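You operate a simulated robot arm through the tools that you are given. There is no shell and no other tool. Be economical: measure what you need, move in short steps, check, and stop when the job is done.

You run a simulated robot arm. Do the job below in one go: nothing can be reset, and whatever is moved stays where it is left.

Task
Close the bottom dryer drawer. Turn the pellet knob to 400 ml. Stack the narrow carton marked "56" from the steel table on top of the narrow carton marked "27". Put the small white tub on the steel table away on the top board of the narrow wire shelf. Take the tiny bag and leave it on the middle board of the long wire rack. Fetch the white-lid jar and stand it on the top of the sealer table. Do these in any order. Set down upright: small white tub, white-lid jar.

The check looks at the end state, three seconds after you hand in, the way a careful person would. Anything else that was tipped, shoved, dropped, spilled or broken makes it a failure. A push-on lid holds only when it is set on centred and level and pressed home; a screw cap is set on level and turned clockwise until tight.

Robot
A 6-joint arm with a two-finger gripper on a trunk, on a base that drives. Base frame: it is fixed to the floor where the robot stands at the start and does not move with it; the origin is under the middle of the robot, x ahead of it, y to its left, z up. Lengths are in m, angles in degrees, forces in N, time in s.
Its first joint turns from -166.0 to 166.0 degrees. Places, roughly: bottom dryer drawer [0.8, -0.1, 0.9]; middle board of the long wire rack [3.6, 7, 1]; narrow carton [4.75, 5, 1]; pellet knob [3.5, 3.8, 1.3]; small white tub (7x7x7 cm) [5, 4.9, 0.9]; tiny bag (11x5x20 cm) [2.3, 6.5, 1]; top board of the narrow wire shelf [-3.8, 0.8, 1.4]; top of the sealer table [0.6, 2, 0.9]; white-lid jar (8x8x12 cm) [1.8, 1.1, 0.9]. Payload 2.45 kg.
Tool frame: the origin (TCP) lies between the finger pads and is the grasp point; the fingertips stand 0.02 m ahead of it; z points along the fingers, y is the line along which they close. Largest opening 0.14 m; the body of the gripper starts 0.168 m behind the TCP.
Orientation is that of the tool frame in the base frame, as a unit quaternion [w, x, y, z]. With the fingers straight down and closing along the base's y, the tool's x points along the base's -x, its y along +y and its z along -z.

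Tools
- The arm moves only by the tool arm_command. Its arguments are lists of equal length, an entry for each row: "offset": the shift along the tool's x, y, z in m, a list of three; "dr": the turn, a rotation vector about the tool's x, y, z in degrees, a list of three; "grip": the finger opening in m, from 0 to 0.14. In form: {"offset": [[tx, ty, tz], ...], "dr": [[rx, ry, rz], ...], "grip": [grip, ...]}. A call has 1 to 12 rows; each row shifts and turns the commanded pose from where the row before left it, along the tool's axes as they then stand. Rows are played at 5 a second. More than 0.05 m and 8.6 degrees between two rows, or a gripper value outside its range, and nothing of the call is played. Where a pose cannot be reached the arm comes as near as it can. A force on the tool above 40 N (or 10 N above the force at the start of the call, whichever is more), or a blocked arm, ends the call early, and 0.2 s more pass. Each finger travels about 0.045 m/s and halts on what it meets, pressing with about 33 N; the grip force reading is that of the motor and also rises with nothing between the fingers. The clock runs only during rows and for 0.2 s after the last one: add rows that do not move to give the fingers time. It gives the time, the measured TCP pose, the force on the tool (base axes), the opening and the grip force at its end, in the units of the frame above (readings bear some noise), with the torque about the TCP (base axes, N m) and any sound that the robot's microphone picked up.
- Cameras (640 x 400 px; columns grow to the right, rows downward): "scene" is now at [-0.1033, 0.1471, 1.1683]; the picture's right is [-0.30, -0.95, 0.00], its down [-0.08, 0.02, -1.00] and it looks along [0.95, -0.30, -0.08] (base axes); focal length 269 px, centre (320, 200). "wrist" rides on the gripper at [0.078, 0.011, -0.209] in the tool frame; the picture's right is [-0.14, 0.99, 0.00], its down [-0.92, -0.13, -0.37] and it looks along [-0.36, -0.05, 0.93] (tool axes); focal length 280 px, centre (320, 200).
- capture(camera): a new picture of that camera. It takes no simulated time.
- roll_base(legs): drives the robot by 1 to 6 legs, each [ahead, left, turn to the left] in m, m and degrees, along the robot's own axes; the way and the turn of a leg run together, so that a leg with both is an arc; at most 1.5 m and 180 degrees a leg. The arm and the cameras ride along, it lands a little off, and it stops where it bumps. It gives what a move gives.
- aim_head(pan, tilt): turns the head with the scene camera to pan (to the left, within 143 degrees either way) and tilt (down, from -29 to 69), counted from straight ahead of the robot. It gives what a move gives.
- locate(camera, pixels): for up to 12 pixels [column, row] of the newest picture of that camera ("zoom" is the newest enlarged one), the place [x, y, z] in the base frame of the surface seen there, good to about 0.003 m. It takes no simulated time.
- inspect(camera, box): a new picture of the part [left, top, right, bottom] of that camera's present view, enlarged. It takes no simulated time.
- job_done(): hands the job in; it is judged then, once.

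Work in short steps. Measure before you move; look again where a grasp or a placing could have gone wrong, and mend it. You have 110 turns and 82 pictures in all, those below and enlarged ones among them. Open the gripper and draw the arm clear of the work before you hand the job in, unless the task says otherwise; then end with one line.

The tools are called after "Request:" by a JSON object that holds its "name" and its "arguments". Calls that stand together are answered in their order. arm_command: Moves the arm, as the interface text tells. Its arguments: {"type":"object","properties":{"offset":{"type":"array","items":{"type":"array","items":{"type":"number"}}},"dr":{"type":"array","items":{"type":"array","items":{"type":"number"}}},"grip":{"type":"array","items":{"type":"number"}}},"required":["offset","dr","grip"]} The other tools are called the same way: roll_base (legs) drives the base; aim_head (pan, tilt) turns the head that bears the scene camera; capture (camera) takes a picture; locate (camera, pixels) gives the place of the surface under pixels of a picture; inspect (camera, box) takes an enlarged picture of a part of a camera's view; job_done () hands the job in.

At the start:

```text
t: 0.0
ee_pos: [0.5898, 0.1473, 1.1261]
tool_rot: [-0.001, 0.0, 1.0, 0.0]
ft_force: [0.5, -0.1, -0.5]
moment: [0.0, 0.0, 0.02]
finger_gap: 0.14
grip_force: 0.0
robot x, y, heading: [0.002, 0.001, 0.1]
head pan, tilt: [-17.4, 4.7]
```

scene: 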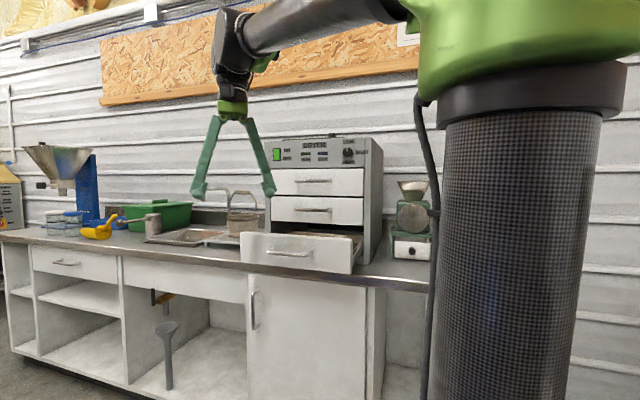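
wrist: 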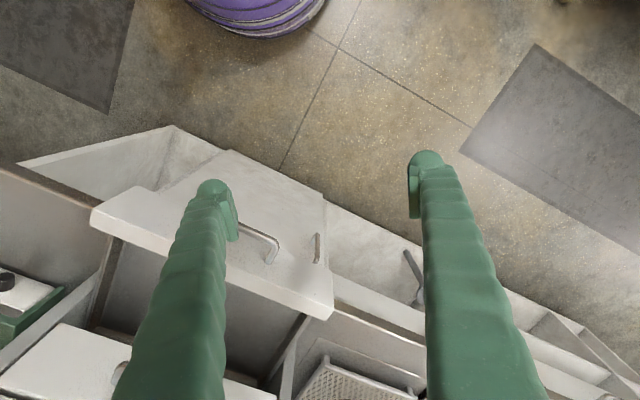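

The scene picture shows the open bottom drawer's front at about (297,252), with the closed drawers above it. I'll measure its front and its neighbours.

Request:
{"name": "locate", "arguments": {"camera": "scene", "pixels": [[243, 240], [297, 243], [350, 245], [290, 252], [297, 270], [245, 265], [350, 270], [314, 195], [274, 195], [360, 195], [365, 245]]}}

Request:
{"name": "inspect", "arguments": {"camera": "scene", "box": [180, 120, 460, 295]}}

```text
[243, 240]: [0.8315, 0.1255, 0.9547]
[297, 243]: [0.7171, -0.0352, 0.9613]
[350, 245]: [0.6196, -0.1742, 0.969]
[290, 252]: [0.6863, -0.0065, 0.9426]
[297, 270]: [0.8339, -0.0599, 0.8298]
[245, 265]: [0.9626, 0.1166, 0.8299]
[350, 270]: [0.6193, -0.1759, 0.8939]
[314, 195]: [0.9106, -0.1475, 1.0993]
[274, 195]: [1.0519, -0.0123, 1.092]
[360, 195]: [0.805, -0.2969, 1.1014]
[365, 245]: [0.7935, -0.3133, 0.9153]
```

```text
2.29 times, centred on (320, 208) of scene
```

zoom: 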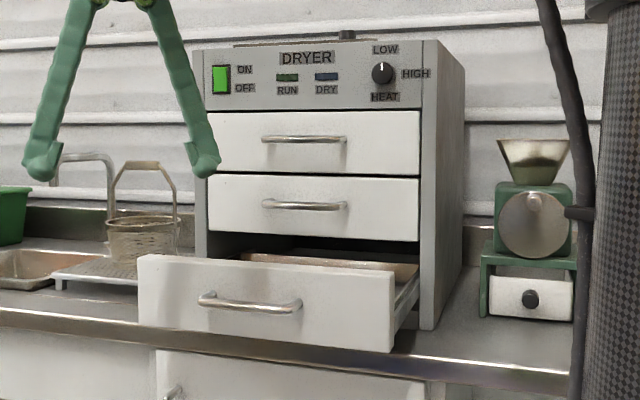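

The face of the open drawer runs along (0.577, 0.816), so the push direction is (0.816, -0.577) for about 0.22 m. I'll close the fingers, shift right and yaw first, keeping above the drawer.

Request:
{"name": "arm_command", "arguments": {"offset": [[0, -0.043, 0], [0, -0.043, 0], [0, -0.043, 0], [0, -0.043, 0], [0, -0.043, 0], [0, 0, 0], [0, 0, 0], [0, 0, 0], [0, 0, 0], [0, 0, 0]], "dr": [[0, 0, 0], [0, 0, 0], [0, 0, 0], [0, 0, 0], [0, 0, 0], [0, 0, 7.06], [0, 0, 7.06], [0, 0, 7.06], [0, 0, 7.06], [0, 0, 7.06]], "grip": [0, 0, 0, 0, 0, 0, 0, 0, 0, 0]}}

Request:
{"name": "arm_command", "arguments": {"offset": [[0, 0, 0], [0, 0, 0], [0, 0, 0], [0, 0, 0], [0, 0, 0], [0, 0, 0], [0, 0, 0], [0, 0, 0], [0.0402, 0, 0.0232], [0.0402, 0, 0.0232], [0.0402, 0, 0.0232], [0.0402, 0, 0.0232]], "dr": [[0, -7.5, 0], [0, -7.5, 0], [0, -7.5, 0], [0, -7.5, 0], [0, -7.5, 0], [0, -7.5, 0], [0, -7.5, 0], [0, -7.5, 0], [0, 0, 0], [0, 0, 0], [0, 0, 0], [0, 0, 0]], "grip": [0, 0, 0, 0, 0, 0, 0, 0, 0, 0, 0, 0]}}

Request:
{"name": "capture", "arguments": {"camera": "scene"}}

```text
t: 2.2
ee_pos: [0.5893, -0.0649, 1.1266]
tool_rot: [0.0, 0.304, 0.953, 0.0]
ft_force: [-0.1, 0.8, 0.7]
moment: [0.01, 0.0, 0.0]
finger_gap: 0.0002
grip_force: 29.8
robot x, y, heading: [-0.0011, 0.0012, 0.1]
head pan, tilt: [-17.4, 4.7]
```

```text
t: 4.8
ee_pos: [0.5912, -0.0707, 0.94]
tool_rot: [0.476, 0.263, 0.825, -0.152]
ft_force: [0.5, 0.0, 0.8]
moment: [-0.04, -0.04, -0.01]
finger_gap: 0.0002
grip_force: 29.4
robot x, y, heading: [0.0015, -0.0029, -0.1]
head pan, tilt: [-17.4, 4.7]
```

```text
78 pictures are left
```

scene: 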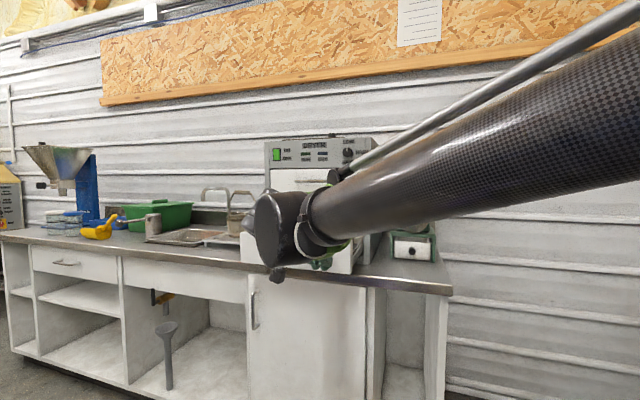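

The fingertips point at the drawer face with about 6 cm to go. I'll push forward horizontally along (0.816, -0.577).

Request:
{"name": "arm_command", "arguments": {"offset": [[-0.02, 0, 0.0346], [-0.01, 0, 0.0173], [-0.015, 0, 0.026], [-0.015, 0, 0.026], [-0.015, 0, 0.026], [-0.015, 0, 0.026], [-0.015, 0, 0.026], [-0.015, 0, 0.026]], "dr": [[0, 0, 0], [0, 0, 0], [0, 0, 0], [0, 0, 0], [0, 0, 0], [0, 0, 0], [0, 0, 0], [0, 0, 0]], "grip": [0, 0, 0, 0, 0, 0, 0, 0]}}

Request:
{"name": "arm_command", "arguments": {"offset": [[-0.005, 0, 0.00866], [-0.005, 0, 0.00866], [-0.005, 0, 0.00866], [-0.005, 0, 0.00866], [-0.005, 0, 0.00866], [-0.005, 0, 0.00866]], "dr": [[0, 0, 0], [0, 0, 0], [0, 0, 0], [0, 0, 0], [0, 0, 0], [0, 0, 0]], "grip": [0, 0, 0, 0, 0, 0]}}

Request:
{"name": "inspect", "arguments": {"camera": "scene", "box": [180, 120, 460, 295]}}

```text
t: 6.6
ee_pos: [0.7813, -0.208, 0.9423]
tool_rot: [0.477, 0.262, 0.826, -0.15]
ft_force: [-0.4, 0.8, 0.1]
moment: [0.02, -0.03, 0.0]
finger_gap: 0.0003
grip_force: 29.4
robot x, y, heading: [0.0004, 0.0049, 0.3]
head pan, tilt: [-17.4, 4.7]
```

```text
t: 7.8
ee_pos: [0.8203, -0.2323, 0.9409]
tool_rot: [0.475, 0.264, 0.826, -0.152]
ft_force: [-16.3, 8.7, 7.3]
moment: [-0.16, -0.19, -0.07]
finger_gap: 0.0058
grip_force: 29.9
robot x, y, heading: [-0.0013, 0.0022, 0.2]
head pan, tilt: [-17.4, 4.7]
stopped in row 6: the force on the tool passed its limit at 58 N (the readings are from after the stop); the commanded pose is now the measured one
```

```text
2.29 times, centred on (320, 208) of scene
```

zoom: 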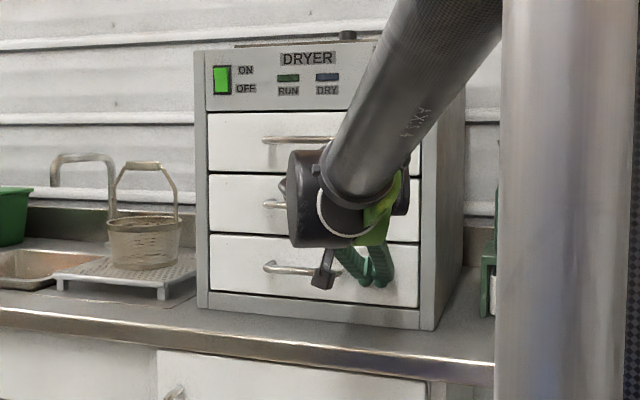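

The bottom drawer is flush. I'll back straight out, raise, and return the tool to vertical, then look around.

Request:
{"name": "arm_command", "arguments": {"offset": [[0.01, 0, -0.0173], [0.02, 0, -0.0346], [0.02, 0, -0.0346], [0.02, 0, -0.0346], [0.02, 0, -0.0346], [0.02, 0, -0.0346], [0.02, 0, -0.0346], [-0.04, 0, -0.0232], [-0.04, 0, -0.0232], [-0.04, 0, -0.0232], [-0.04, 0, -0.0232], [-0.04, 0, -0.0232]], "dr": [[0, 0, 0], [0, 0, 0], [0, 0, 0], [0, 0, 0], [0, 0, 0], [0, 0, 0], [0, 0, 0], [0, 0, 0], [0, 0, 0], [0, 0, 0], [0, 0, 0], [0, 0, 0]], "grip": [0, 0, 0, 0, 0, 0, 0, 0, 0, 0, 0, 0]}}

Request:
{"name": "arm_command", "arguments": {"offset": [[0, 0, 0], [0, 0, 0], [0, 0, 0], [0, 0, 0], [0, 0, 0], [0, 0, 0], [0, 0, 0], [0, 0, 0]], "dr": [[0, 7.5, 0], [0, 7.5, 0], [0, 7.5, 0], [0, 7.5, 0], [0, 7.5, 0], [0, 7.5, 0], [0, 7.5, 0], [0, 7.5, 0]], "grip": [0, 0, 0, 0, 0, 0, 0, 0]}}

Request:
{"name": "aim_head", "arguments": {"pan": 35, "tilt": 12}}

Request:
{"name": "capture", "arguments": {"camera": "scene"}}

Request:
{"name": "aim_head", "arguments": {"pan": 105, "tilt": 12}}

Request:
{"name": "capture", "arguments": {"camera": "scene"}}

```text
t: 10.4
ee_pos: [0.6089, -0.0835, 1.1713]
tool_rot: [0.476, 0.263, 0.825, -0.151]
ft_force: [-0.6, 0.6, 0.4]
moment: [0.02, 0.0, 0.02]
finger_gap: 0.0001
grip_force: 29.3
robot x, y, heading: [-0.0006, -0.0028, 0.0]
head pan, tilt: [-17.4, 4.7]
```

```text
t: 12.2
ee_pos: [0.6094, -0.0829, 1.1731]
tool_rot: [-0.003, 0.304, 0.953, 0.0]
ft_force: [-0.7, -0.6, 0.2]
moment: [-0.01, -0.09, 0.04]
finger_gap: 0.0
grip_force: 29.1
robot x, y, heading: [0.0028, -0.0001, 0.4]
head pan, tilt: [-17.4, 4.7]
```

```text
t: 13.4
ee_pos: [0.6103, -0.083, 1.1723]
tool_rot: [-0.002, 0.303, 0.953, 0.001]
ft_force: [0.6, 0.2, -0.6]
moment: [0.0, 0.0, 0.03]
finger_gap: 0.0
grip_force: 29.5
robot x, y, heading: [-0.0015, -0.0032, 0.3]
head pan, tilt: [35.0, 12.0]
```

```text
76 pictures are left
```

scene: 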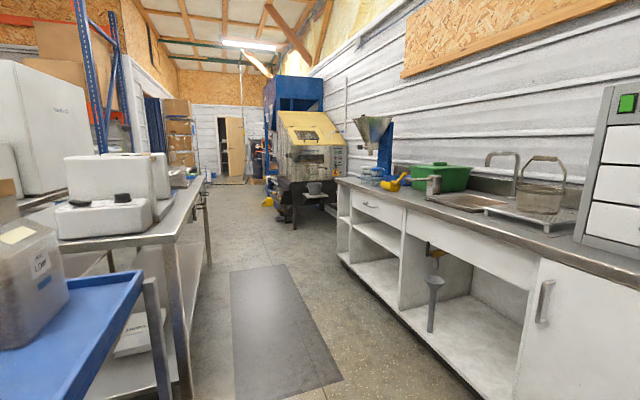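

```text
t: 14.8
ee_pos: [0.6085, -0.0816, 1.1717]
tool_rot: [-0.002, 0.303, 0.953, 0.001]
ft_force: [0.6, 0.9, 0.2]
moment: [-0.01, 0.02, 0.02]
finger_gap: 0.0001
grip_force: 29.4
robot x, y, heading: [0.0027, 0.0008, -0.2]
head pan, tilt: [105.0, 12.0]
```

```text
75 pictures are left
```

scene: 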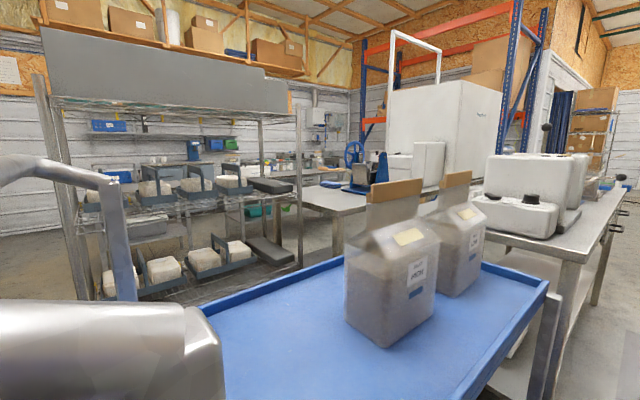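

The counter runs off along (0.58, 0.82) with a corridor beside it, and the sealer table is on the left. I'll look closer at the counter for the jar.

Request:
{"name": "aim_head", "arguments": {"pan": 35, "tilt": 12}}

Request:
{"name": "inspect", "arguments": {"camera": "scene", "box": [320, 100, 600, 275]}}

Request:
{"name": "inspect", "arguments": {"camera": "scene", "box": [40, 100, 360, 300]}}

Request:
{"name": "locate", "arguments": {"camera": "scene", "pixels": [[345, 183], [460, 218], [560, 255], [372, 178], [340, 265], [170, 230], [110, 240], [195, 190], [205, 175], [180, 330], [230, 180], [320, 185]]}}

```text
t: 16.2
ee_pos: [0.6096, -0.083, 1.1719]
tool_rot: [-0.001, 0.304, 0.953, 0.0]
ft_force: [0.2, -0.9, -0.3]
moment: [0.03, -0.03, 0.0]
finger_gap: 0.0001
grip_force: 29.1
robot x, y, heading: [-0.0018, 0.0001, 0.2]
head pan, tilt: [35.0, 12.0]
```

```text
2.29 times, centred on (460, 188) of scene
```

zoom: 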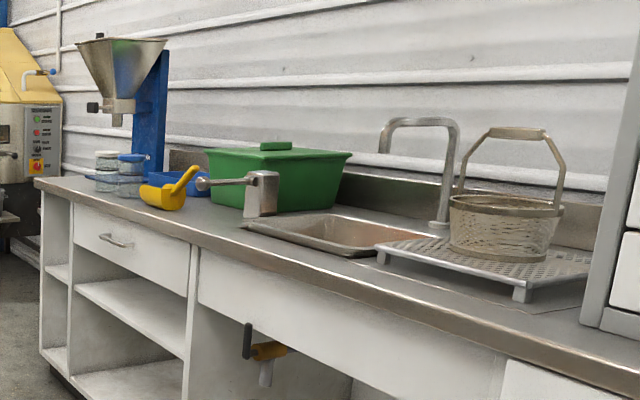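

```text
2.00 times, centred on (200, 200) of scene
```

zoom: 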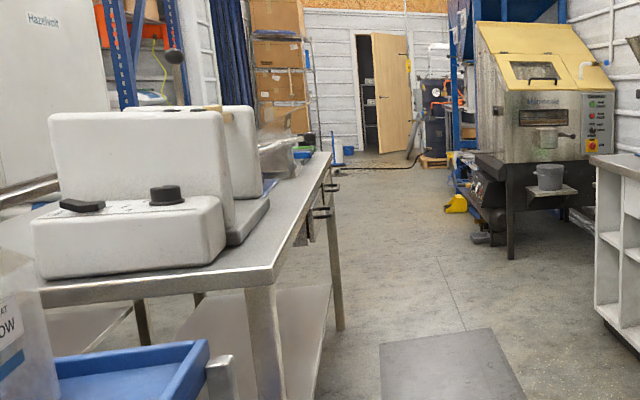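

```text
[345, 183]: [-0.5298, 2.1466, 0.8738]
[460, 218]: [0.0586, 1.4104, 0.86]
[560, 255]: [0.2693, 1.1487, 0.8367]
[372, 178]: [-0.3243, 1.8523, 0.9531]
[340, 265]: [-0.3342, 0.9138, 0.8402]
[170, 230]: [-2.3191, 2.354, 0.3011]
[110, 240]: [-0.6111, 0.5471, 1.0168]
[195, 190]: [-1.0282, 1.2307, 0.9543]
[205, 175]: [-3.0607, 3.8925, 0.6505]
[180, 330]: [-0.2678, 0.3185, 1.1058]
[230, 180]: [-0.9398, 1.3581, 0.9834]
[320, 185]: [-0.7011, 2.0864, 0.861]
```

The two small jars (one with a white lid, one with a blue lid) show at about (365,172). Locate used the older picture, so I'll retake the picture and measure.

Request:
{"name": "capture", "arguments": {"camera": "scene"}}

Request:
{"name": "locate", "arguments": {"camera": "scene", "pixels": [[345, 183], [460, 218], [560, 258], [366, 172], [378, 172], [340, 300], [170, 232], [110, 242], [195, 190], [203, 178], [180, 330], [300, 195]]}}

Request:
{"name": "inspect", "arguments": {"camera": "scene", "box": [335, 150, 415, 200]}}

```text
72 pictures are left
```

scene: 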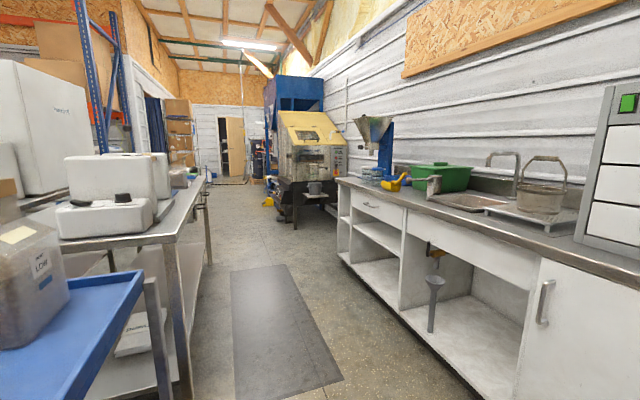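

```text
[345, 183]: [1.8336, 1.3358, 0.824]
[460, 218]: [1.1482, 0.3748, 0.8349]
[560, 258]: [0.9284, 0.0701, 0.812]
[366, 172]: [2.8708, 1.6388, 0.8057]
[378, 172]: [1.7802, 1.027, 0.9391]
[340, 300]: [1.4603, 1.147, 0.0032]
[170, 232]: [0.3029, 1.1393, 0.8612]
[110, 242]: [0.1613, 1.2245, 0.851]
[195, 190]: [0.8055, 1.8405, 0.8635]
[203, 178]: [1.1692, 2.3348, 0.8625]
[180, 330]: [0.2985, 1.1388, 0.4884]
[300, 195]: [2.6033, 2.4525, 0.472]
```

```text
8.00 times, centred on (375, 175) of scene
```

zoom: 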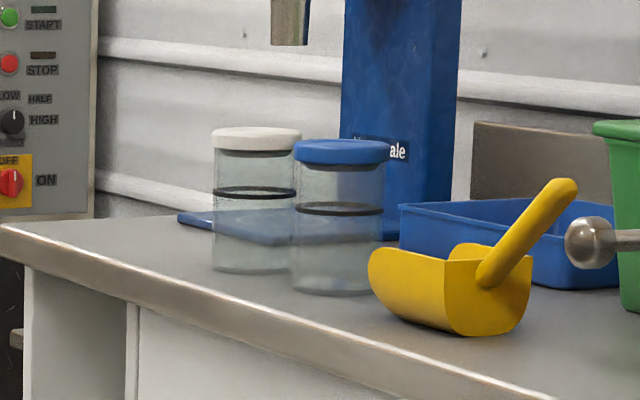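

White lid is at zoom (256,140). I'll measure the jars' lids, the blue cart's edge and the sealer table's free strip.

Request:
{"name": "locate", "arguments": {"camera": "zoom", "pixels": [[256, 140], [225, 135], [290, 138], [342, 155], [256, 160], [250, 235], [180, 265], [330, 330], [215, 218], [250, 268]]}}

Request:
{"name": "locate", "arguments": {"camera": "scene", "pixels": [[140, 275], [150, 280], [160, 390], [60, 365], [175, 215], [180, 175], [160, 190], [190, 195], [168, 212], [100, 215], [270, 200], [290, 225]]}}

```text
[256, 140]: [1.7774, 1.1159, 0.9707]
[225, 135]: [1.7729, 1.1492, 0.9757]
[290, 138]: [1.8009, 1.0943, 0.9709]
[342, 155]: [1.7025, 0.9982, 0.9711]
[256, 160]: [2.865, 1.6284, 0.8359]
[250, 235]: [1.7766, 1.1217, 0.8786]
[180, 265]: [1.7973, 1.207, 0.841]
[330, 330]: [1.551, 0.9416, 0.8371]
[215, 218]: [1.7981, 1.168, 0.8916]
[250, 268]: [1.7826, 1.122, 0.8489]
```

```text
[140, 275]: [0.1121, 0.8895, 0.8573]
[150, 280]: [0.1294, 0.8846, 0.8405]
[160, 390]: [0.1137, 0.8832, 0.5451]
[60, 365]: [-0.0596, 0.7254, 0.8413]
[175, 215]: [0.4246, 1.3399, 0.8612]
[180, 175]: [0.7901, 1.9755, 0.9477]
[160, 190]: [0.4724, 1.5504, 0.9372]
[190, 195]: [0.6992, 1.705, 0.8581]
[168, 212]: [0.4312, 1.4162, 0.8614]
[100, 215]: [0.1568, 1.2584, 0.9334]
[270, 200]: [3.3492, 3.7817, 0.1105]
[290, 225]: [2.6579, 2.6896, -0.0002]
```

The jar's centre is about (1.81, 1.135) with its lid top at 0.976. The counter edge and table edge leave a 1.13 m corridor, so I'll turn left 54.5° and drive along it.

Request:
{"name": "roll_base", "arguments": {"legs": [[0, 0, 54.5], [1.0, -0.1, 0], [0.65, -0.05, 0]]}}

Request:
{"name": "aim_head", "arguments": {"pan": -60, "tilt": 25}}

Request:
{"name": "capture", "arguments": {"camera": "scene"}}

```text
t: 27.1
ee_pos: [1.4699, 1.7287, 1.1732]
tool_rot: [-0.002, -0.18, 0.984, 0.0]
ft_force: [0.6, 0.6, 0.4]
moment: [0.0, 0.03, 0.0]
finger_gap: 0.0
grip_force: 29.1
robot x, y, heading: [1.0564, 1.2712, 56.2]
head pan, tilt: [35.0, 12.0]
```

```text
t: 28.8
ee_pos: [1.4695, 1.7295, 1.1713]
tool_rot: [-0.001, -0.18, 0.984, -0.001]
ft_force: [-0.5, -0.3, -0.2]
moment: [0.01, 0.02, 0.0]
finger_gap: 0.0
grip_force: 29.5
robot x, y, heading: [1.055, 1.268, 56.4]
head pan, tilt: [-60.0, 25.0]
```

```text
70 pictures are left
```

scene: 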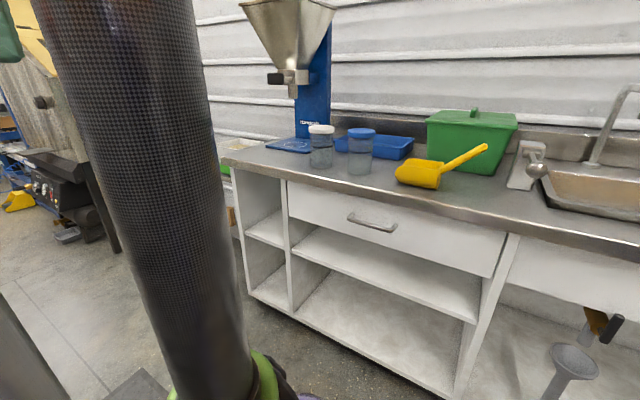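

The jars are at (321,150) and (360,150). I'll zoom to see clearances around the white-lid jar.

Request:
{"name": "inspect", "arguments": {"camera": "scene", "box": [240, 70, 440, 195]}}

Request:
{"name": "locate", "arguments": {"camera": "zoom", "pixels": [[258, 183], [228, 190], [288, 190], [258, 196], [255, 280], [384, 195], [170, 240], [190, 110], [230, 180], [160, 65], [100, 20], [310, 255]]}}

```text
3.20 times, centred on (340, 132) of scene
```

zoom: 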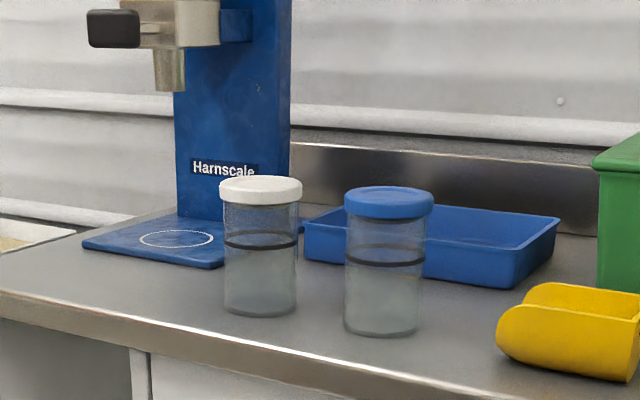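

```text
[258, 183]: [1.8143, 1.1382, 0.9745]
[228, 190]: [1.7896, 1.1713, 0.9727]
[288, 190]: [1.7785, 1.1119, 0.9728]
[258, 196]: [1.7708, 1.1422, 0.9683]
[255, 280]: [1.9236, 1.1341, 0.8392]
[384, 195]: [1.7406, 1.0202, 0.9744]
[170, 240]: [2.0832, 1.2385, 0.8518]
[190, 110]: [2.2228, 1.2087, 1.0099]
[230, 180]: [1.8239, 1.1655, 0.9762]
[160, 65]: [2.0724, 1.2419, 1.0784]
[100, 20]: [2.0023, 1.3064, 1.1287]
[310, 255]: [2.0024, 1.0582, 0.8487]
```

The jar centre is (1.811, 1.138), lid top 0.976, with clear space behind it. I'll turn the tool to close across the counter, open to 0.12, and move above the jar at the present height.

Request:
{"name": "arm_command", "arguments": {"offset": [[0, 0, 0], [0, 0, 0], [0, 0, 0], [0, 0, 0], [0.02015, -0.04442, 0], [0.02015, -0.04442, 0], [0.02015, -0.04442, 0], [0.02015, -0.04442, 0], [0.02015, -0.04442, 0], [0.02015, -0.04442, 0], [0.02015, -0.04442, 0]], "dr": [[0, 0, -8.425], [0, 0, -8.425], [0, 0, -8.425], [0, 0, -8.425], [0, 0, 0], [0, 0, 0], [0, 0, 0], [0, 0, 0], [0, 0, 0], [0, 0, 0], [0, 0, 0]], "grip": [0.12, 0.12, 0.12, 0.12, 0.12, 0.12, 0.12, 0.12, 0.12, 0.12, 0.12]}}

Request:
{"name": "arm_command", "arguments": {"offset": [[0.02015, -0.04442, 0], [0.02015, -0.04442, 0], [0.02015, -0.04442, 0], [0.02015, -0.04442, 0], [0.02015, -0.04442, 0], [0.02015, -0.04442, 0], [0.02015, -0.04442, 0], [0, 0, 0]], "dr": [[0, 0, 0], [0, 0, 0], [0, 0, 0], [0, 0, 0], [0, 0, 0], [0, 0, 0], [0, 0, 0], [0, 0, 0]], "grip": [0.12, 0.12, 0.12, 0.12, 0.12, 0.12, 0.12, 0.12]}}

Request:
{"name": "capture", "arguments": {"camera": "wrist"}}

```text
t: 31.2
ee_pos: [1.6423, 1.4324, 1.1704]
tool_rot: [-0.002, -0.457, 0.889, 0.001]
ft_force: [0.8, 0.1, 0.0]
moment: [-0.01, -0.09, 0.0]
finger_gap: 0.12
grip_force: 0.1
robot x, y, heading: [1.0585, 1.2732, 56.2]
head pan, tilt: [-60.0, 25.0]
```

```text
t: 33.0
ee_pos: [1.8087, 1.1369, 1.1717]
tool_rot: [-0.003, -0.458, 0.889, 0.0]
ft_force: [0.2, -0.2, 1.1]
moment: [-0.01, -0.01, 0.0]
finger_gap: 0.1201
grip_force: 0.1
robot x, y, heading: [1.0614, 1.2712, 56.0]
head pan, tilt: [-60.0, 25.0]
```

```text
68 pictures are left
```

wrist: 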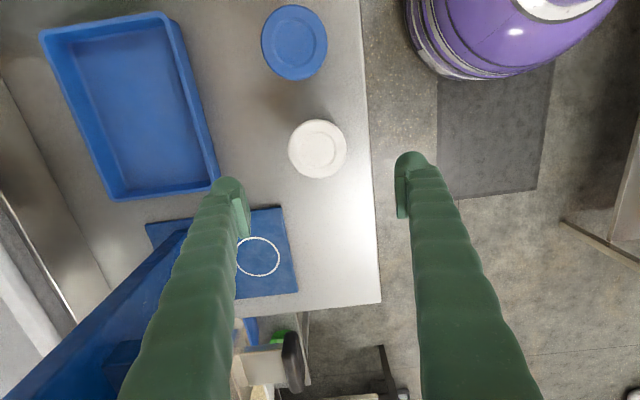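

The white lid shows at (318,149), between the fingers. I'll measure the lid rim for an exact centre.

Request:
{"name": "locate", "arguments": {"camera": "wrist", "pixels": [[318, 148], [291, 148], [345, 148], [318, 122], [318, 175], [294, 43]]}}

```text
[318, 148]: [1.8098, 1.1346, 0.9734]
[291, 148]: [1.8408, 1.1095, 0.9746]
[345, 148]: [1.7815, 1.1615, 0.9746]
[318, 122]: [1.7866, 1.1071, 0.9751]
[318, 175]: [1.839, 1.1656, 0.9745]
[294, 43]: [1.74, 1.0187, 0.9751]
```

The lid centre is (1.812, 1.136). I'll descend to z≈0.915 and close.

Request:
{"name": "arm_command", "arguments": {"offset": [[0, -0.003, 0.0427], [0, 0, 0.0427], [0, 0, 0.0427], [0, 0, 0.0427], [0, 0, 0.0427], [0, 0, 0.0427], [0, 0, 0], [0, 0, 0], [0, 0, 0], [0, 0, 0], [0, 0, 0]], "dr": [[0, 0, 0], [0, 0, 0], [0, 0, 0], [0, 0, 0], [0, 0, 0], [0, 0, 0], [0, 0, 0], [0, 0, 0], [0, 0, 0], [0, 0, 0], [0, 0, 0]], "grip": [0.12, 0.12, 0.12, 0.12, 0.12, 0.12, 0.12, 0.06, 0.06, 0.06, 0.06]}}

Request:
{"name": "arm_command", "arguments": {"offset": [[0, 0, -0.02], [0, 0, -0.04], [0, 0, -0.045], [0, 0, -0.045], [0, 0, -0.045], [0, 0, -0.045], [0, 0, 0]], "dr": [[0, 0, 0], [0, 0, 0], [0, 0, 0], [0, 0, 0], [0, 0, 0], [0, 0, 0], [0, 0, 0]], "grip": [0.06, 0.06, 0.06, 0.06, 0.06, 0.06, 0.06]}}

Request:
{"name": "aim_head", "arguments": {"pan": 60, "tilt": 20}}

Request:
{"name": "capture", "arguments": {"camera": "scene"}}

Request:
{"name": "capture", "arguments": {"camera": "wrist"}}

```text
t: 35.4
ee_pos: [1.8114, 1.1334, 0.9142]
tool_rot: [-0.002, -0.457, 0.889, 0.0]
ft_force: [0.4, -0.4, 0.3]
moment: [-0.03, 0.02, 0.01]
finger_gap: 0.0829
grip_force: 33.2
robot x, y, heading: [1.0577, 1.272, 55.9]
head pan, tilt: [-60.0, 25.0]
```

```text
t: 37.0
ee_pos: [1.8117, 1.1358, 1.1562]
tool_rot: [-0.002, -0.457, 0.89, 0.0]
ft_force: [0.2, -0.1, -1.6]
moment: [-0.02, 0.03, 0.02]
finger_gap: 0.0828
grip_force: 32.6
robot x, y, heading: [1.0642, 1.2697, 56.1]
head pan, tilt: [-60.0, 25.0]
```

```text
t: 39.0
ee_pos: [1.812, 1.1357, 1.1559]
tool_rot: [-0.002, -0.457, 0.889, 0.0]
ft_force: [-0.9, 0.2, -1.9]
moment: [-0.01, -0.01, -0.01]
finger_gap: 0.0829
grip_force: 33.1
robot x, y, heading: [1.0569, 1.2716, 56.1]
head pan, tilt: [60.0, 20.0]
```

```text
67 pictures are left
```

scene: 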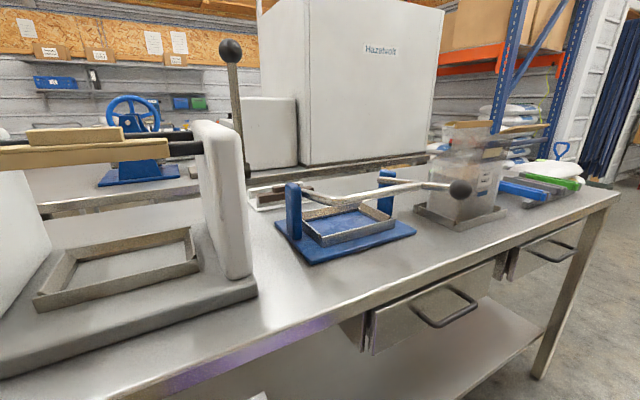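

```text
66 pictures are left
```

wrist: 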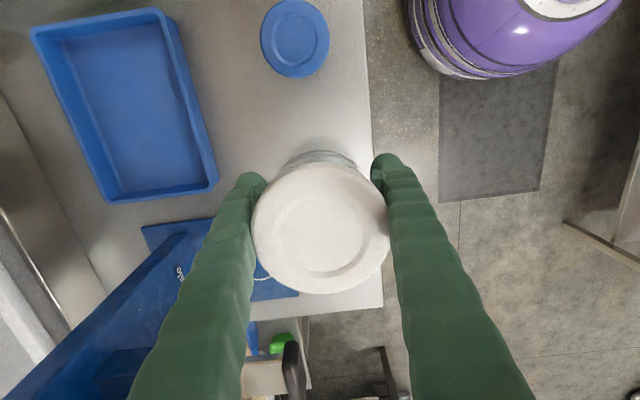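

The jar is held. The sealer table has free steel between the sealer and the blue press around (285,290), and around (440,235); I'll measure these.

Request:
{"name": "locate", "arguments": {"camera": "scene", "pixels": [[280, 280], [270, 320], [440, 238], [500, 225], [380, 270], [300, 262], [255, 280], [413, 232], [345, 300], [465, 188], [560, 210], [232, 50]]}}

```text
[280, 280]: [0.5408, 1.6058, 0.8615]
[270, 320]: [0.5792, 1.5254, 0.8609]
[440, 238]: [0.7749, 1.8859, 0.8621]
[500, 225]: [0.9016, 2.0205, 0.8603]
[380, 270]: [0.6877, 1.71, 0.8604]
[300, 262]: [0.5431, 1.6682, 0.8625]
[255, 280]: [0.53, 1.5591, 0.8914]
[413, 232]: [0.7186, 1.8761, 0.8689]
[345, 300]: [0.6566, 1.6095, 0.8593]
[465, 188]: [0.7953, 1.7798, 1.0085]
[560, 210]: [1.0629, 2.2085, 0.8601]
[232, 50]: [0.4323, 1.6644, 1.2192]
```

I'll zoom on the freer right part of the table to find a roomy spot.

Request:
{"name": "inspect", "arguments": {"camera": "scene", "box": [360, 120, 640, 295]}}

Request:
{"name": "locate", "arguments": {"camera": "zoom", "pixels": [[345, 220], [300, 265], [240, 260], [140, 225], [320, 200], [375, 190], [425, 190], [500, 150], [440, 215], [300, 230], [200, 290], [190, 225]]}}

```text
2.29 times, centred on (500, 208) of scene
```

zoom: 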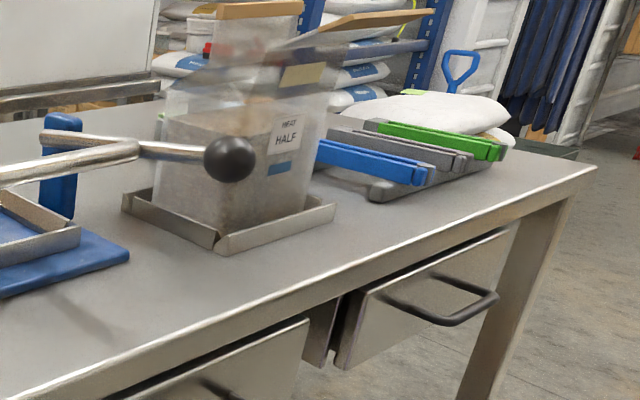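

```text
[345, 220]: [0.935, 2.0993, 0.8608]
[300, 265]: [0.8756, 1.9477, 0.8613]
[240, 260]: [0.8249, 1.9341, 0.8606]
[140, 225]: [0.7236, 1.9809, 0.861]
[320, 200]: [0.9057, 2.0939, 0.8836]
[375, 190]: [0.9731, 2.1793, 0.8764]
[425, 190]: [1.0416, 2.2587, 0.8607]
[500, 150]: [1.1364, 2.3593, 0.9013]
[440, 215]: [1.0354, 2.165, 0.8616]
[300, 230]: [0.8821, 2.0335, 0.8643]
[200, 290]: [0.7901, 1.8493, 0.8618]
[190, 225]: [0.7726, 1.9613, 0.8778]
```

Front strips are tight, so I'll check the back of the table behind and between the press and the container.

Request:
{"name": "locate", "arguments": {"camera": "scene", "pixels": [[405, 200], [412, 185], [395, 170], [300, 180], [270, 210], [360, 180], [410, 170], [420, 195], [398, 218], [395, 195], [275, 225], [415, 212]]}}

Request:
{"name": "inspect", "arguments": {"camera": "scene", "box": [230, 140, 470, 290]}}

```text
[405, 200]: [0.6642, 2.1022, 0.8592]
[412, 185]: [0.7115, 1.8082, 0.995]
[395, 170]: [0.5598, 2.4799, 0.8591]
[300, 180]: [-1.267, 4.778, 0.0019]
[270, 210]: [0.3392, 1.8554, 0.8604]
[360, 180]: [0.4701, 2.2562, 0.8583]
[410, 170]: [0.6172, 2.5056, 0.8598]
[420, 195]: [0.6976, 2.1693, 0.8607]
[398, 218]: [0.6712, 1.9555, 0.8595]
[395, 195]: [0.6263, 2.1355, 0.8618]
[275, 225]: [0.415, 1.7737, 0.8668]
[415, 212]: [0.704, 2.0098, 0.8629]
```

```text
2.67 times, centred on (350, 215) of scene
```

zoom: 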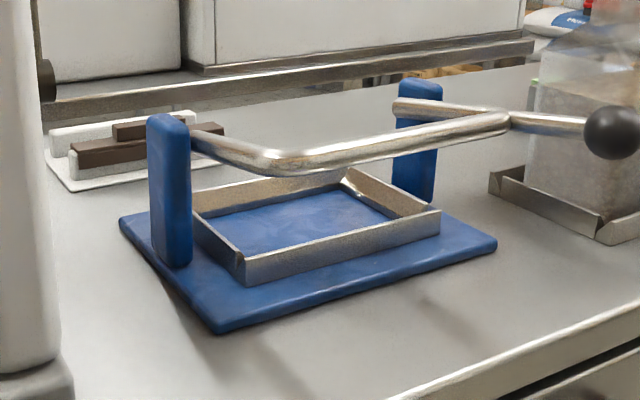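

The table is deep: free steel lies behind the press near (0.53, 2.15), with nothing within 10 cm. I'll raise the jar and draw it in close, then drive toward the table and turn.

Request:
{"name": "arm_command", "arguments": {"offset": [[0, 0, -0.035], [0, 0, -0.035], [0, 0, -0.035], [0.02145, 0.0448, 0], [0.02145, 0.0448, 0], [0.02145, 0.0448, 0], [0.02145, 0.0448, 0], [0.02145, 0.0448, 0], [0.02145, 0.0448, 0], [0.02145, 0.0448, 0]], "dr": [[0, 0, 0], [0, 0, 0], [0, 0, 0], [0, 0, 0], [0, 0, 0], [0, 0, 0], [0, 0, 0], [0, 0, 0], [0, 0, 0], [0, 0, 0]], "grip": [0.06, 0.06, 0.06, 0.06, 0.06, 0.06, 0.06, 0.06, 0.06, 0.06]}}

Request:
{"name": "roll_base", "arguments": {"legs": [[0.06, 0.17, 0], [0, 0, 90], [0, 0, 40]]}}

Request:
{"name": "aim_head", "arguments": {"pan": -55, "tilt": 15}}

Request:
{"name": "capture", "arguments": {"camera": "scene"}}

```text
t: 41.2
ee_pos: [1.4725, 1.1985, 1.263]
tool_rot: [-0.002, -0.457, 0.889, 0.001]
ft_force: [0.8, -0.5, -2.2]
moment: [0.04, 0.17, 0.03]
finger_gap: 0.083
grip_force: 33.3
robot x, y, heading: [1.0608, 1.2702, 56.2]
head pan, tilt: [60.0, 20.0]
```

```text
t: 48.4
ee_pos: [0.7388, 1.7776, 1.2627]
tool_rot: [0.0, 0.999, 0.045, 0.002]
ft_force: [-0.3, -0.6, -1.4]
moment: [0.05, 0.03, 0.0]
finger_gap: 0.0828
grip_force: 32.6
robot x, y, heading: [0.9531, 1.4185, -172.9]
head pan, tilt: [60.0, 20.0]
```

```text
t: 50.4
ee_pos: [0.7382, 1.7769, 1.2626]
tool_rot: [0.001, 0.999, 0.044, 0.002]
ft_force: [0.0, 0.1, -2.0]
moment: [0.0, -0.04, 0.02]
finger_gap: 0.0828
grip_force: 32.7
robot x, y, heading: [0.9545, 1.4165, -173.3]
head pan, tilt: [-55.0, 15.0]
```

```text
63 pictures are left
```

scene: 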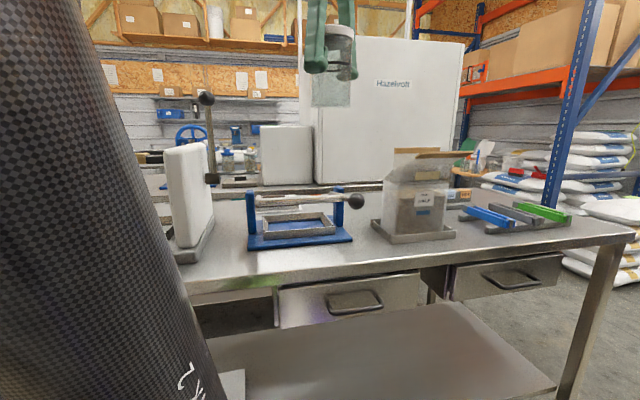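

The arm now points over the press. I'll check the target spot on the steel behind and right of the press around (365,200) in this view.

Request:
{"name": "locate", "arguments": {"camera": "scene", "pixels": [[372, 200], [374, 220], [370, 190], [355, 215], [340, 195], [300, 188], [400, 155], [430, 152], [325, 192], [345, 188], [386, 228], [355, 202]]}}

Request:
{"name": "inspect", "arguments": {"camera": "scene", "box": [240, 130, 480, 280]}}

```text
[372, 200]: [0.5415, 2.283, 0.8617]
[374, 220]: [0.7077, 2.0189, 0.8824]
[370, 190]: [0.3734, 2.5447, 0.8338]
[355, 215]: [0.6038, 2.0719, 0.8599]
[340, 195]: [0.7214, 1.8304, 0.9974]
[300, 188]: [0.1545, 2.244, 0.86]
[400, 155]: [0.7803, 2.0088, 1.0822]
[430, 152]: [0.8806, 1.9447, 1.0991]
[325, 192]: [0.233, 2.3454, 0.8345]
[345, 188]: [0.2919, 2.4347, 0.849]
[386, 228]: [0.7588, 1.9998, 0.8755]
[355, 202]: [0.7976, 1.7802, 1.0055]
```

```text
2.67 times, centred on (360, 205) of scene
```

zoom: 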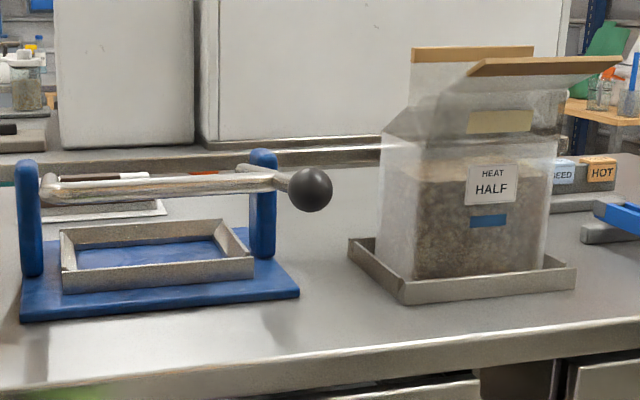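

The bag top is at z≈1.10 and the jar bottom at 1.19, so the way is clear. I'll carry the jar to (0.55, 2.17) and descend most of the way.

Request:
{"name": "arm_command", "arguments": {"offset": [[-0.0169, -0.0454, 0], [-0.0169, -0.0454, 0], [-0.0169, -0.0454, 0], [-0.0169, -0.0454, 0], [-0.0169, -0.0454, 0], [-0.0169, -0.0454, 0], [-0.0169, -0.0454, 0], [-0.0169, -0.0454, 0], [-0.0169, -0.0454, 0], [0, 0, 0], [0, 0, 0]], "dr": [[0, 0, 0], [0, 0, 0], [0, 0, 0], [0, 0, 0], [0, 0, 0], [0, 0, 0], [0, 0, 0], [0, 0, 0], [0, 0, 0], [0, 0, 0], [0, 0, 0]], "grip": [0.06, 0.06, 0.06, 0.06, 0.06, 0.06, 0.06, 0.06, 0.06, 0.06, 0.06]}}

Request:
{"name": "arm_command", "arguments": {"offset": [[0, 0, 0.04], [0, 0, 0.04], [0, 0, 0.04], [0, 0, 0.04], [0, 0, 0.04], [0, 0, 0.04], [0, 0, 0.03], [0, 0, 0.02], [0, 0, 0]], "dr": [[0, 0, 0], [0, 0, 0], [0, 0, 0], [0, 0, 0], [0, 0, 0], [0, 0, 0], [0, 0, 0], [0, 0, 0], [0, 0, 0]], "grip": [0.06, 0.06, 0.06, 0.06, 0.06, 0.06, 0.06, 0.06, 0.06]}}

Request:
{"name": "capture", "arguments": {"camera": "scene"}}

```text
t: 52.8
ee_pos: [0.5644, 2.1506, 1.2426]
tool_rot: [0.0, 0.999, 0.045, 0.003]
ft_force: [-0.2, -0.9, -2.0]
moment: [0.01, 0.0, 0.01]
finger_gap: 0.0828
grip_force: 32.9
out of reach, approached as far as the arm can: row 9
robot x, y, heading: [0.9545, 1.4178, -173.4]
head pan, tilt: [-55.0, 15.0]
```

```text
t: 54.8
ee_pos: [0.562, 2.1483, 0.9527]
tool_rot: [0.0, 0.999, 0.044, 0.002]
ft_force: [-0.1, 0.2, -1.6]
moment: [0.02, 0.0, -0.01]
finger_gap: 0.083
grip_force: 33.5
robot x, y, heading: [0.953, 1.4139, -173.2]
head pan, tilt: [-55.0, 15.0]
```

```text
61 pictures are left
```

scene: 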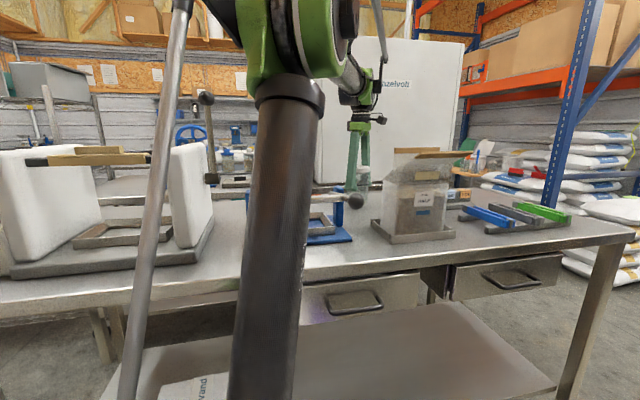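

The jar hangs between the press and the container, about 1.7 cm above the steel. I'll lower in small steps until contact.

Request:
{"name": "arm_command", "arguments": {"offset": [[0, 0, 0.007], [0, 0, 0.005], [0, 0, 0.004], [0, 0, 0]], "dr": [[0, 0, 0], [0, 0, 0], [0, 0, 0], [0, 0, 0]], "grip": [0.06, 0.06, 0.06, 0.06]}}

Request:
{"name": "inspect", "arguments": {"camera": "scene", "box": [310, 110, 470, 260]}}

```text
t: 55.8
ee_pos: [0.5607, 2.1487, 0.9393]
tool_rot: [0.001, 0.999, 0.044, 0.001]
ft_force: [0.1, -0.7, -0.6]
moment: [-0.01, 0.0, -0.01]
finger_gap: 0.0831
grip_force: 32.6
robot x, y, heading: [0.9552, 1.4171, -173.0]
head pan, tilt: [-55.0, 15.0]
```

```text
2.67 times, centred on (390, 185) of scene
```

zoom: 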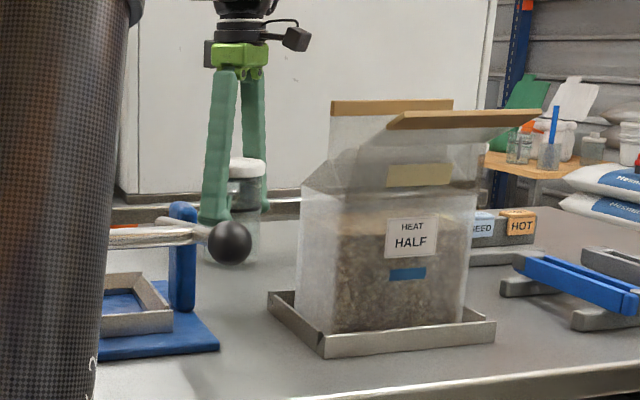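

Contact is not yet clear; I'll lower in 2 mm steps, watching the force.

Request:
{"name": "arm_command", "arguments": {"offset": [[0, 0, 0.002], [0, 0, 0.002], [0, 0, 0]], "dr": [[0, 0, 0], [0, 0, 0], [0, 0, 0]], "grip": [0.06, 0.06, 0.06]}}

```text
t: 56.6
ee_pos: [0.5619, 2.1485, 0.9357]
tool_rot: [0.0, 0.999, 0.044, 0.002]
ft_force: [0.2, -0.2, -1.5]
moment: [-0.03, -0.02, 0.01]
finger_gap: 0.0828
grip_force: 32.8
robot x, y, heading: [0.9505, 1.4211, -173.4]
head pan, tilt: [-55.0, 15.0]
```

Request:
{"name": "arm_command", "arguments": {"offset": [[0, 0, 0.0015], [0, 0, 0.0015], [0, 0, 0]], "dr": [[0, 0, 0], [0, 0, 0], [0, 0, 0]], "grip": [0.06, 0.06, 0.06]}}

```text
t: 57.4
ee_pos: [0.561, 2.1482, 0.9334]
tool_rot: [0.0, 0.999, 0.044, 0.001]
ft_force: [-1.3, 3.4, 12.8]
moment: [0.02, 0.62, -0.09]
finger_gap: 0.0829
grip_force: 33.6
robot x, y, heading: [0.9495, 1.42, -173.4]
head pan, tilt: [-55.0, 15.0]
```

Contact at 12.8 N. I'll release, rise straight up, and draw back toward the robot.

Request:
{"name": "arm_command", "arguments": {"offset": [[0, 0, 0], [0, 0, 0], [0, 0, 0], [0, 0, 0], [0, 0, -0.04], [0, 0, -0.045], [0, 0, -0.045], [0, 0, -0.045], [0, 0, -0.045], [0, 0, -0.045], [0, 0, -0.045]], "dr": [[0, 0, 0], [0, 0, 0], [0, 0, 0], [0, 0, 0], [0, 0, 0], [0, 0, 0], [0, 0, 0], [0, 0, 0], [0, 0, 0], [0, 0, 0], [0, 0, 0]], "grip": [0.115, 0.115, 0.115, 0.115, 0.115, 0.115, 0.115, 0.115, 0.115, 0.115, 0.115]}}

Request:
{"name": "arm_command", "arguments": {"offset": [[0.0169, 0.0454, 0], [0.0169, 0.0454, 0], [0.0169, 0.0454, 0], [0.0169, 0.0454, 0], [0.0169, 0.0454, 0], [0.0169, 0.0454, 0], [0.0169, 0.0454, 0], [0.0169, 0.0454, 0], [0.0169, 0.0454, 0]], "dr": [[0, 0, 0], [0, 0, 0], [0, 0, 0], [0, 0, 0], [0, 0, 0], [0, 0, 0], [0, 0, 0], [0, 0, 0], [0, 0, 0]], "grip": [0.115, 0.115, 0.115, 0.115, 0.115, 0.115, 0.115, 0.115, 0.115]}}

Request:
{"name": "inspect", "arguments": {"camera": "scene", "box": [310, 110, 470, 260]}}

```text
t: 59.8
ee_pos: [0.5619, 2.1453, 1.2435]
tool_rot: [0.0, 0.999, 0.044, 0.002]
ft_force: [-1.1, 0.9, -0.2]
moment: [-0.1, -0.09, -0.05]
finger_gap: 0.1147
grip_force: 0.0
robot x, y, heading: [0.9527, 1.4174, -173.1]
head pan, tilt: [-55.0, 15.0]
```

```text
t: 61.8
ee_pos: [0.7494, 1.7559, 1.2455]
tool_rot: [0.001, 0.999, 0.045, 0.002]
ft_force: [-0.7, 1.0, -0.9]
moment: [-0.07, -0.07, 0.01]
finger_gap: 0.115
grip_force: 0.0
robot x, y, heading: [0.9552, 1.4191, -173.0]
head pan, tilt: [-55.0, 15.0]
```

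```text
2.67 times, centred on (390, 185) of scene
```

zoom: 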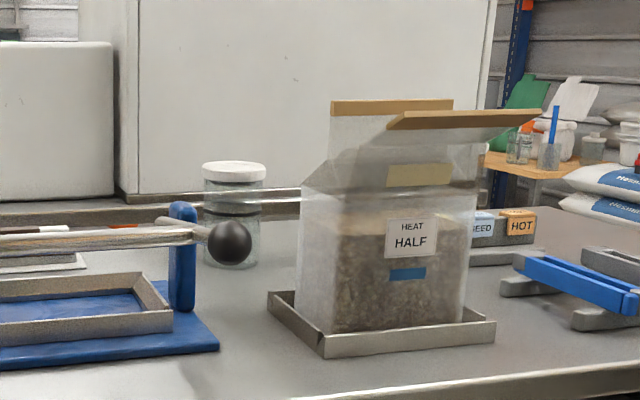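

The jar stands upright and clear. I'll turn back along the corridor, drive 1.2 m and look ahead.

Request:
{"name": "roll_base", "arguments": {"legs": [[0, 0, -132.5], [1.2, 0, 0]]}}

Request:
{"name": "aim_head", "arguments": {"pan": -15, "tilt": 8}}

Request:
{"name": "capture", "arguments": {"camera": "scene"}}

Request:
{"name": "aim_head", "arguments": {"pan": 60, "tilt": 8}}

Request:
{"name": "capture", "arguments": {"camera": "scene"}}

```text
t: 73.4
ee_pos: [2.0663, 2.2704, 1.2455]
tool_rot: [-0.002, -0.431, 0.902, 0.0]
ft_force: [-1.0, -0.4, -1.2]
moment: [0.01, 0.02, -0.01]
finger_gap: 0.1148
grip_force: 0.2
robot x, y, heading: [1.6836, 2.3603, 52.8]
head pan, tilt: [-55.0, 15.0]
```

```text
t: 74.5
ee_pos: [2.0683, 2.2713, 1.245]
tool_rot: [-0.002, -0.432, 0.902, 0.0]
ft_force: [-0.3, 0.5, 0.5]
moment: [0.02, 0.01, 0.03]
finger_gap: 0.115
grip_force: 0.0
robot x, y, heading: [1.6854, 2.362, 52.4]
head pan, tilt: [-15.0, 8.0]
```

```text
58 pictures are left
```

scene: 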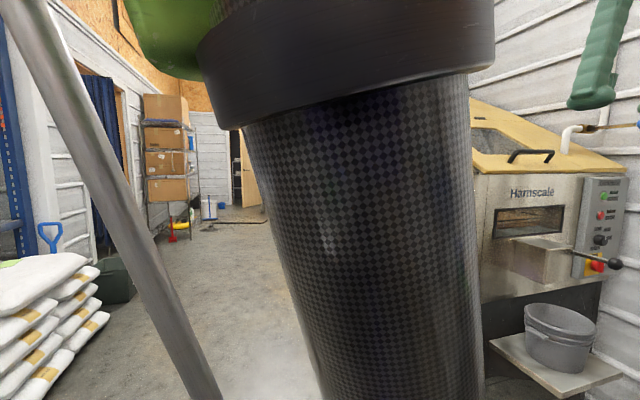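

```text
t: 76.0
ee_pos: [2.0686, 2.2704, 1.2452]
tool_rot: [-0.002, -0.432, 0.902, -0.001]
ft_force: [-0.3, 0.0, 0.4]
moment: [-0.02, -0.01, 0.01]
finger_gap: 0.1149
grip_force: 0.0
robot x, y, heading: [1.6843, 2.3579, 52.9]
head pan, tilt: [60.0, 8.0]
```

```text
57 pictures are left
```

scene: 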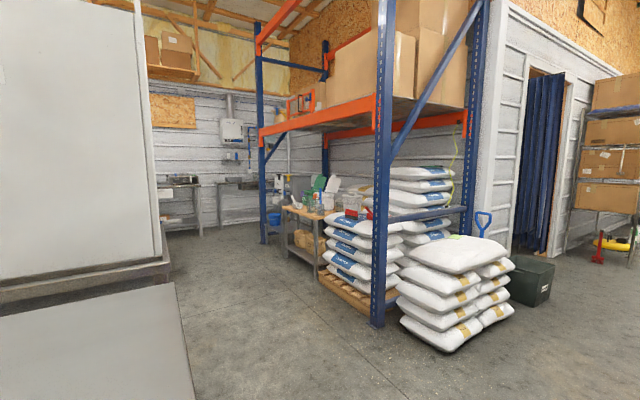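

The extruder is on the right, sack stacks and a doorway with a blue curtain to the left, and a wire rack with boxes beyond. I'll measure those.

Request:
{"name": "locate", "arguments": {"camera": "scene", "pixels": [[600, 170], [585, 240], [500, 280], [450, 340], [380, 300], [300, 210], [540, 180], [490, 120], [600, 290], [320, 330], [200, 240], [550, 290]]}}

Request:
{"name": "aim_head", "arguments": {"pan": 18, "tilt": 5}}

Request:
{"name": "capture", "arguments": {"camera": "scene"}}

```text
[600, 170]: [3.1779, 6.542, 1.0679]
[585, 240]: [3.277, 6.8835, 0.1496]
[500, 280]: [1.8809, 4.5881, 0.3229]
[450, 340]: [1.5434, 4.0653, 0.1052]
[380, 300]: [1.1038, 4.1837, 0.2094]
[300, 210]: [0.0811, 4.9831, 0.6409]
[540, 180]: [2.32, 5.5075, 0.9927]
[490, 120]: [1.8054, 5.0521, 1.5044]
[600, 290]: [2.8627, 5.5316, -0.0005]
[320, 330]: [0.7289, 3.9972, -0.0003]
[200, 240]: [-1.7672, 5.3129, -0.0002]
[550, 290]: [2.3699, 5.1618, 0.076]
```

```text
t: 77.1
ee_pos: [2.0684, 2.2713, 1.2455]
tool_rot: [-0.001, -0.431, 0.902, 0.0]
ft_force: [-0.2, -0.4, 0.8]
moment: [-0.05, -0.01, 0.02]
finger_gap: 0.1148
grip_force: 0.1
robot x, y, heading: [1.6812, 2.3593, 52.8]
head pan, tilt: [18.0, 5.0]
```

```text
56 pictures are left
```

scene: 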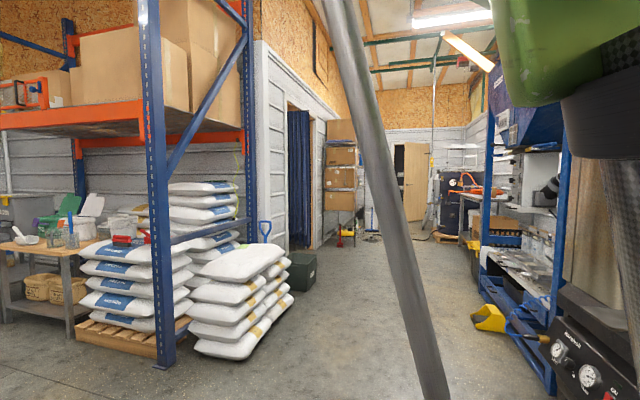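

I'll measure the right-hand blue frame, the rack and floor points in this view.

Request:
{"name": "locate", "arguments": {"camera": "scene", "pixels": [[485, 250], [560, 150], [490, 320], [520, 260], [520, 120], [340, 170], [340, 240], [300, 150], [320, 240], [440, 235], [520, 235], [400, 240]]}}

Request:
{"name": "inspect", "arguments": {"camera": "scene", "box": [400, 100, 600, 300]}}

Request:
{"name": "inspect", "arguments": {"camera": "scene", "box": [260, 90, 400, 270]}}

```text
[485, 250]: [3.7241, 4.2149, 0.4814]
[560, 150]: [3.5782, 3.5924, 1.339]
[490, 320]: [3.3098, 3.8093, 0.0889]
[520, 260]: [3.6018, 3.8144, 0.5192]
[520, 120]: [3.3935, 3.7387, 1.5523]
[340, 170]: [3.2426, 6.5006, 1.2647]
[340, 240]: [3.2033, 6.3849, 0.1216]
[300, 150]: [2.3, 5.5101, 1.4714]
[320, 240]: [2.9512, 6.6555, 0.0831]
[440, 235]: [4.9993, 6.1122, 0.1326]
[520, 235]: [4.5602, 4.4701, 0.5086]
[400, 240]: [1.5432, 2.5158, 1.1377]
```

```text
2.00 times, centred on (500, 200) of scene
```

zoom: 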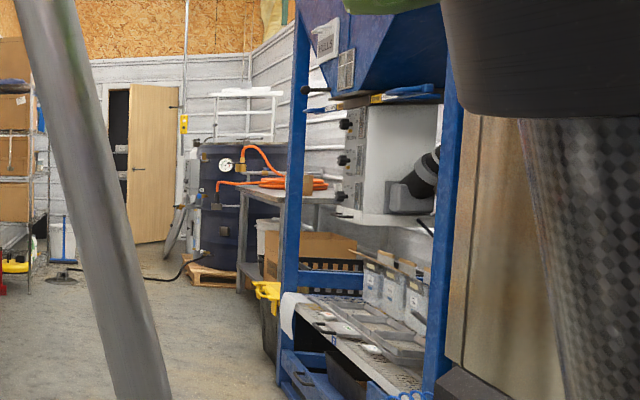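

```text
2.22 times, centred on (330, 180) of scene
```

zoom: 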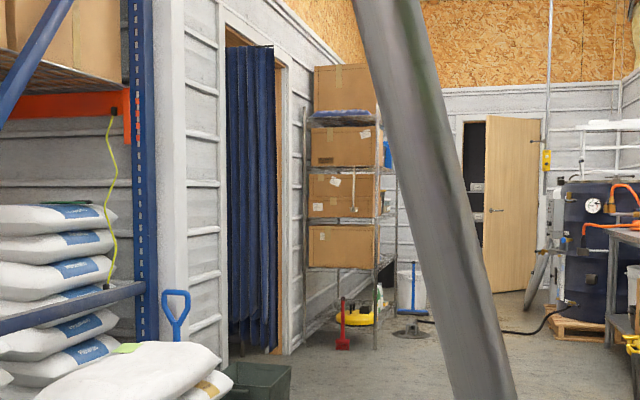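

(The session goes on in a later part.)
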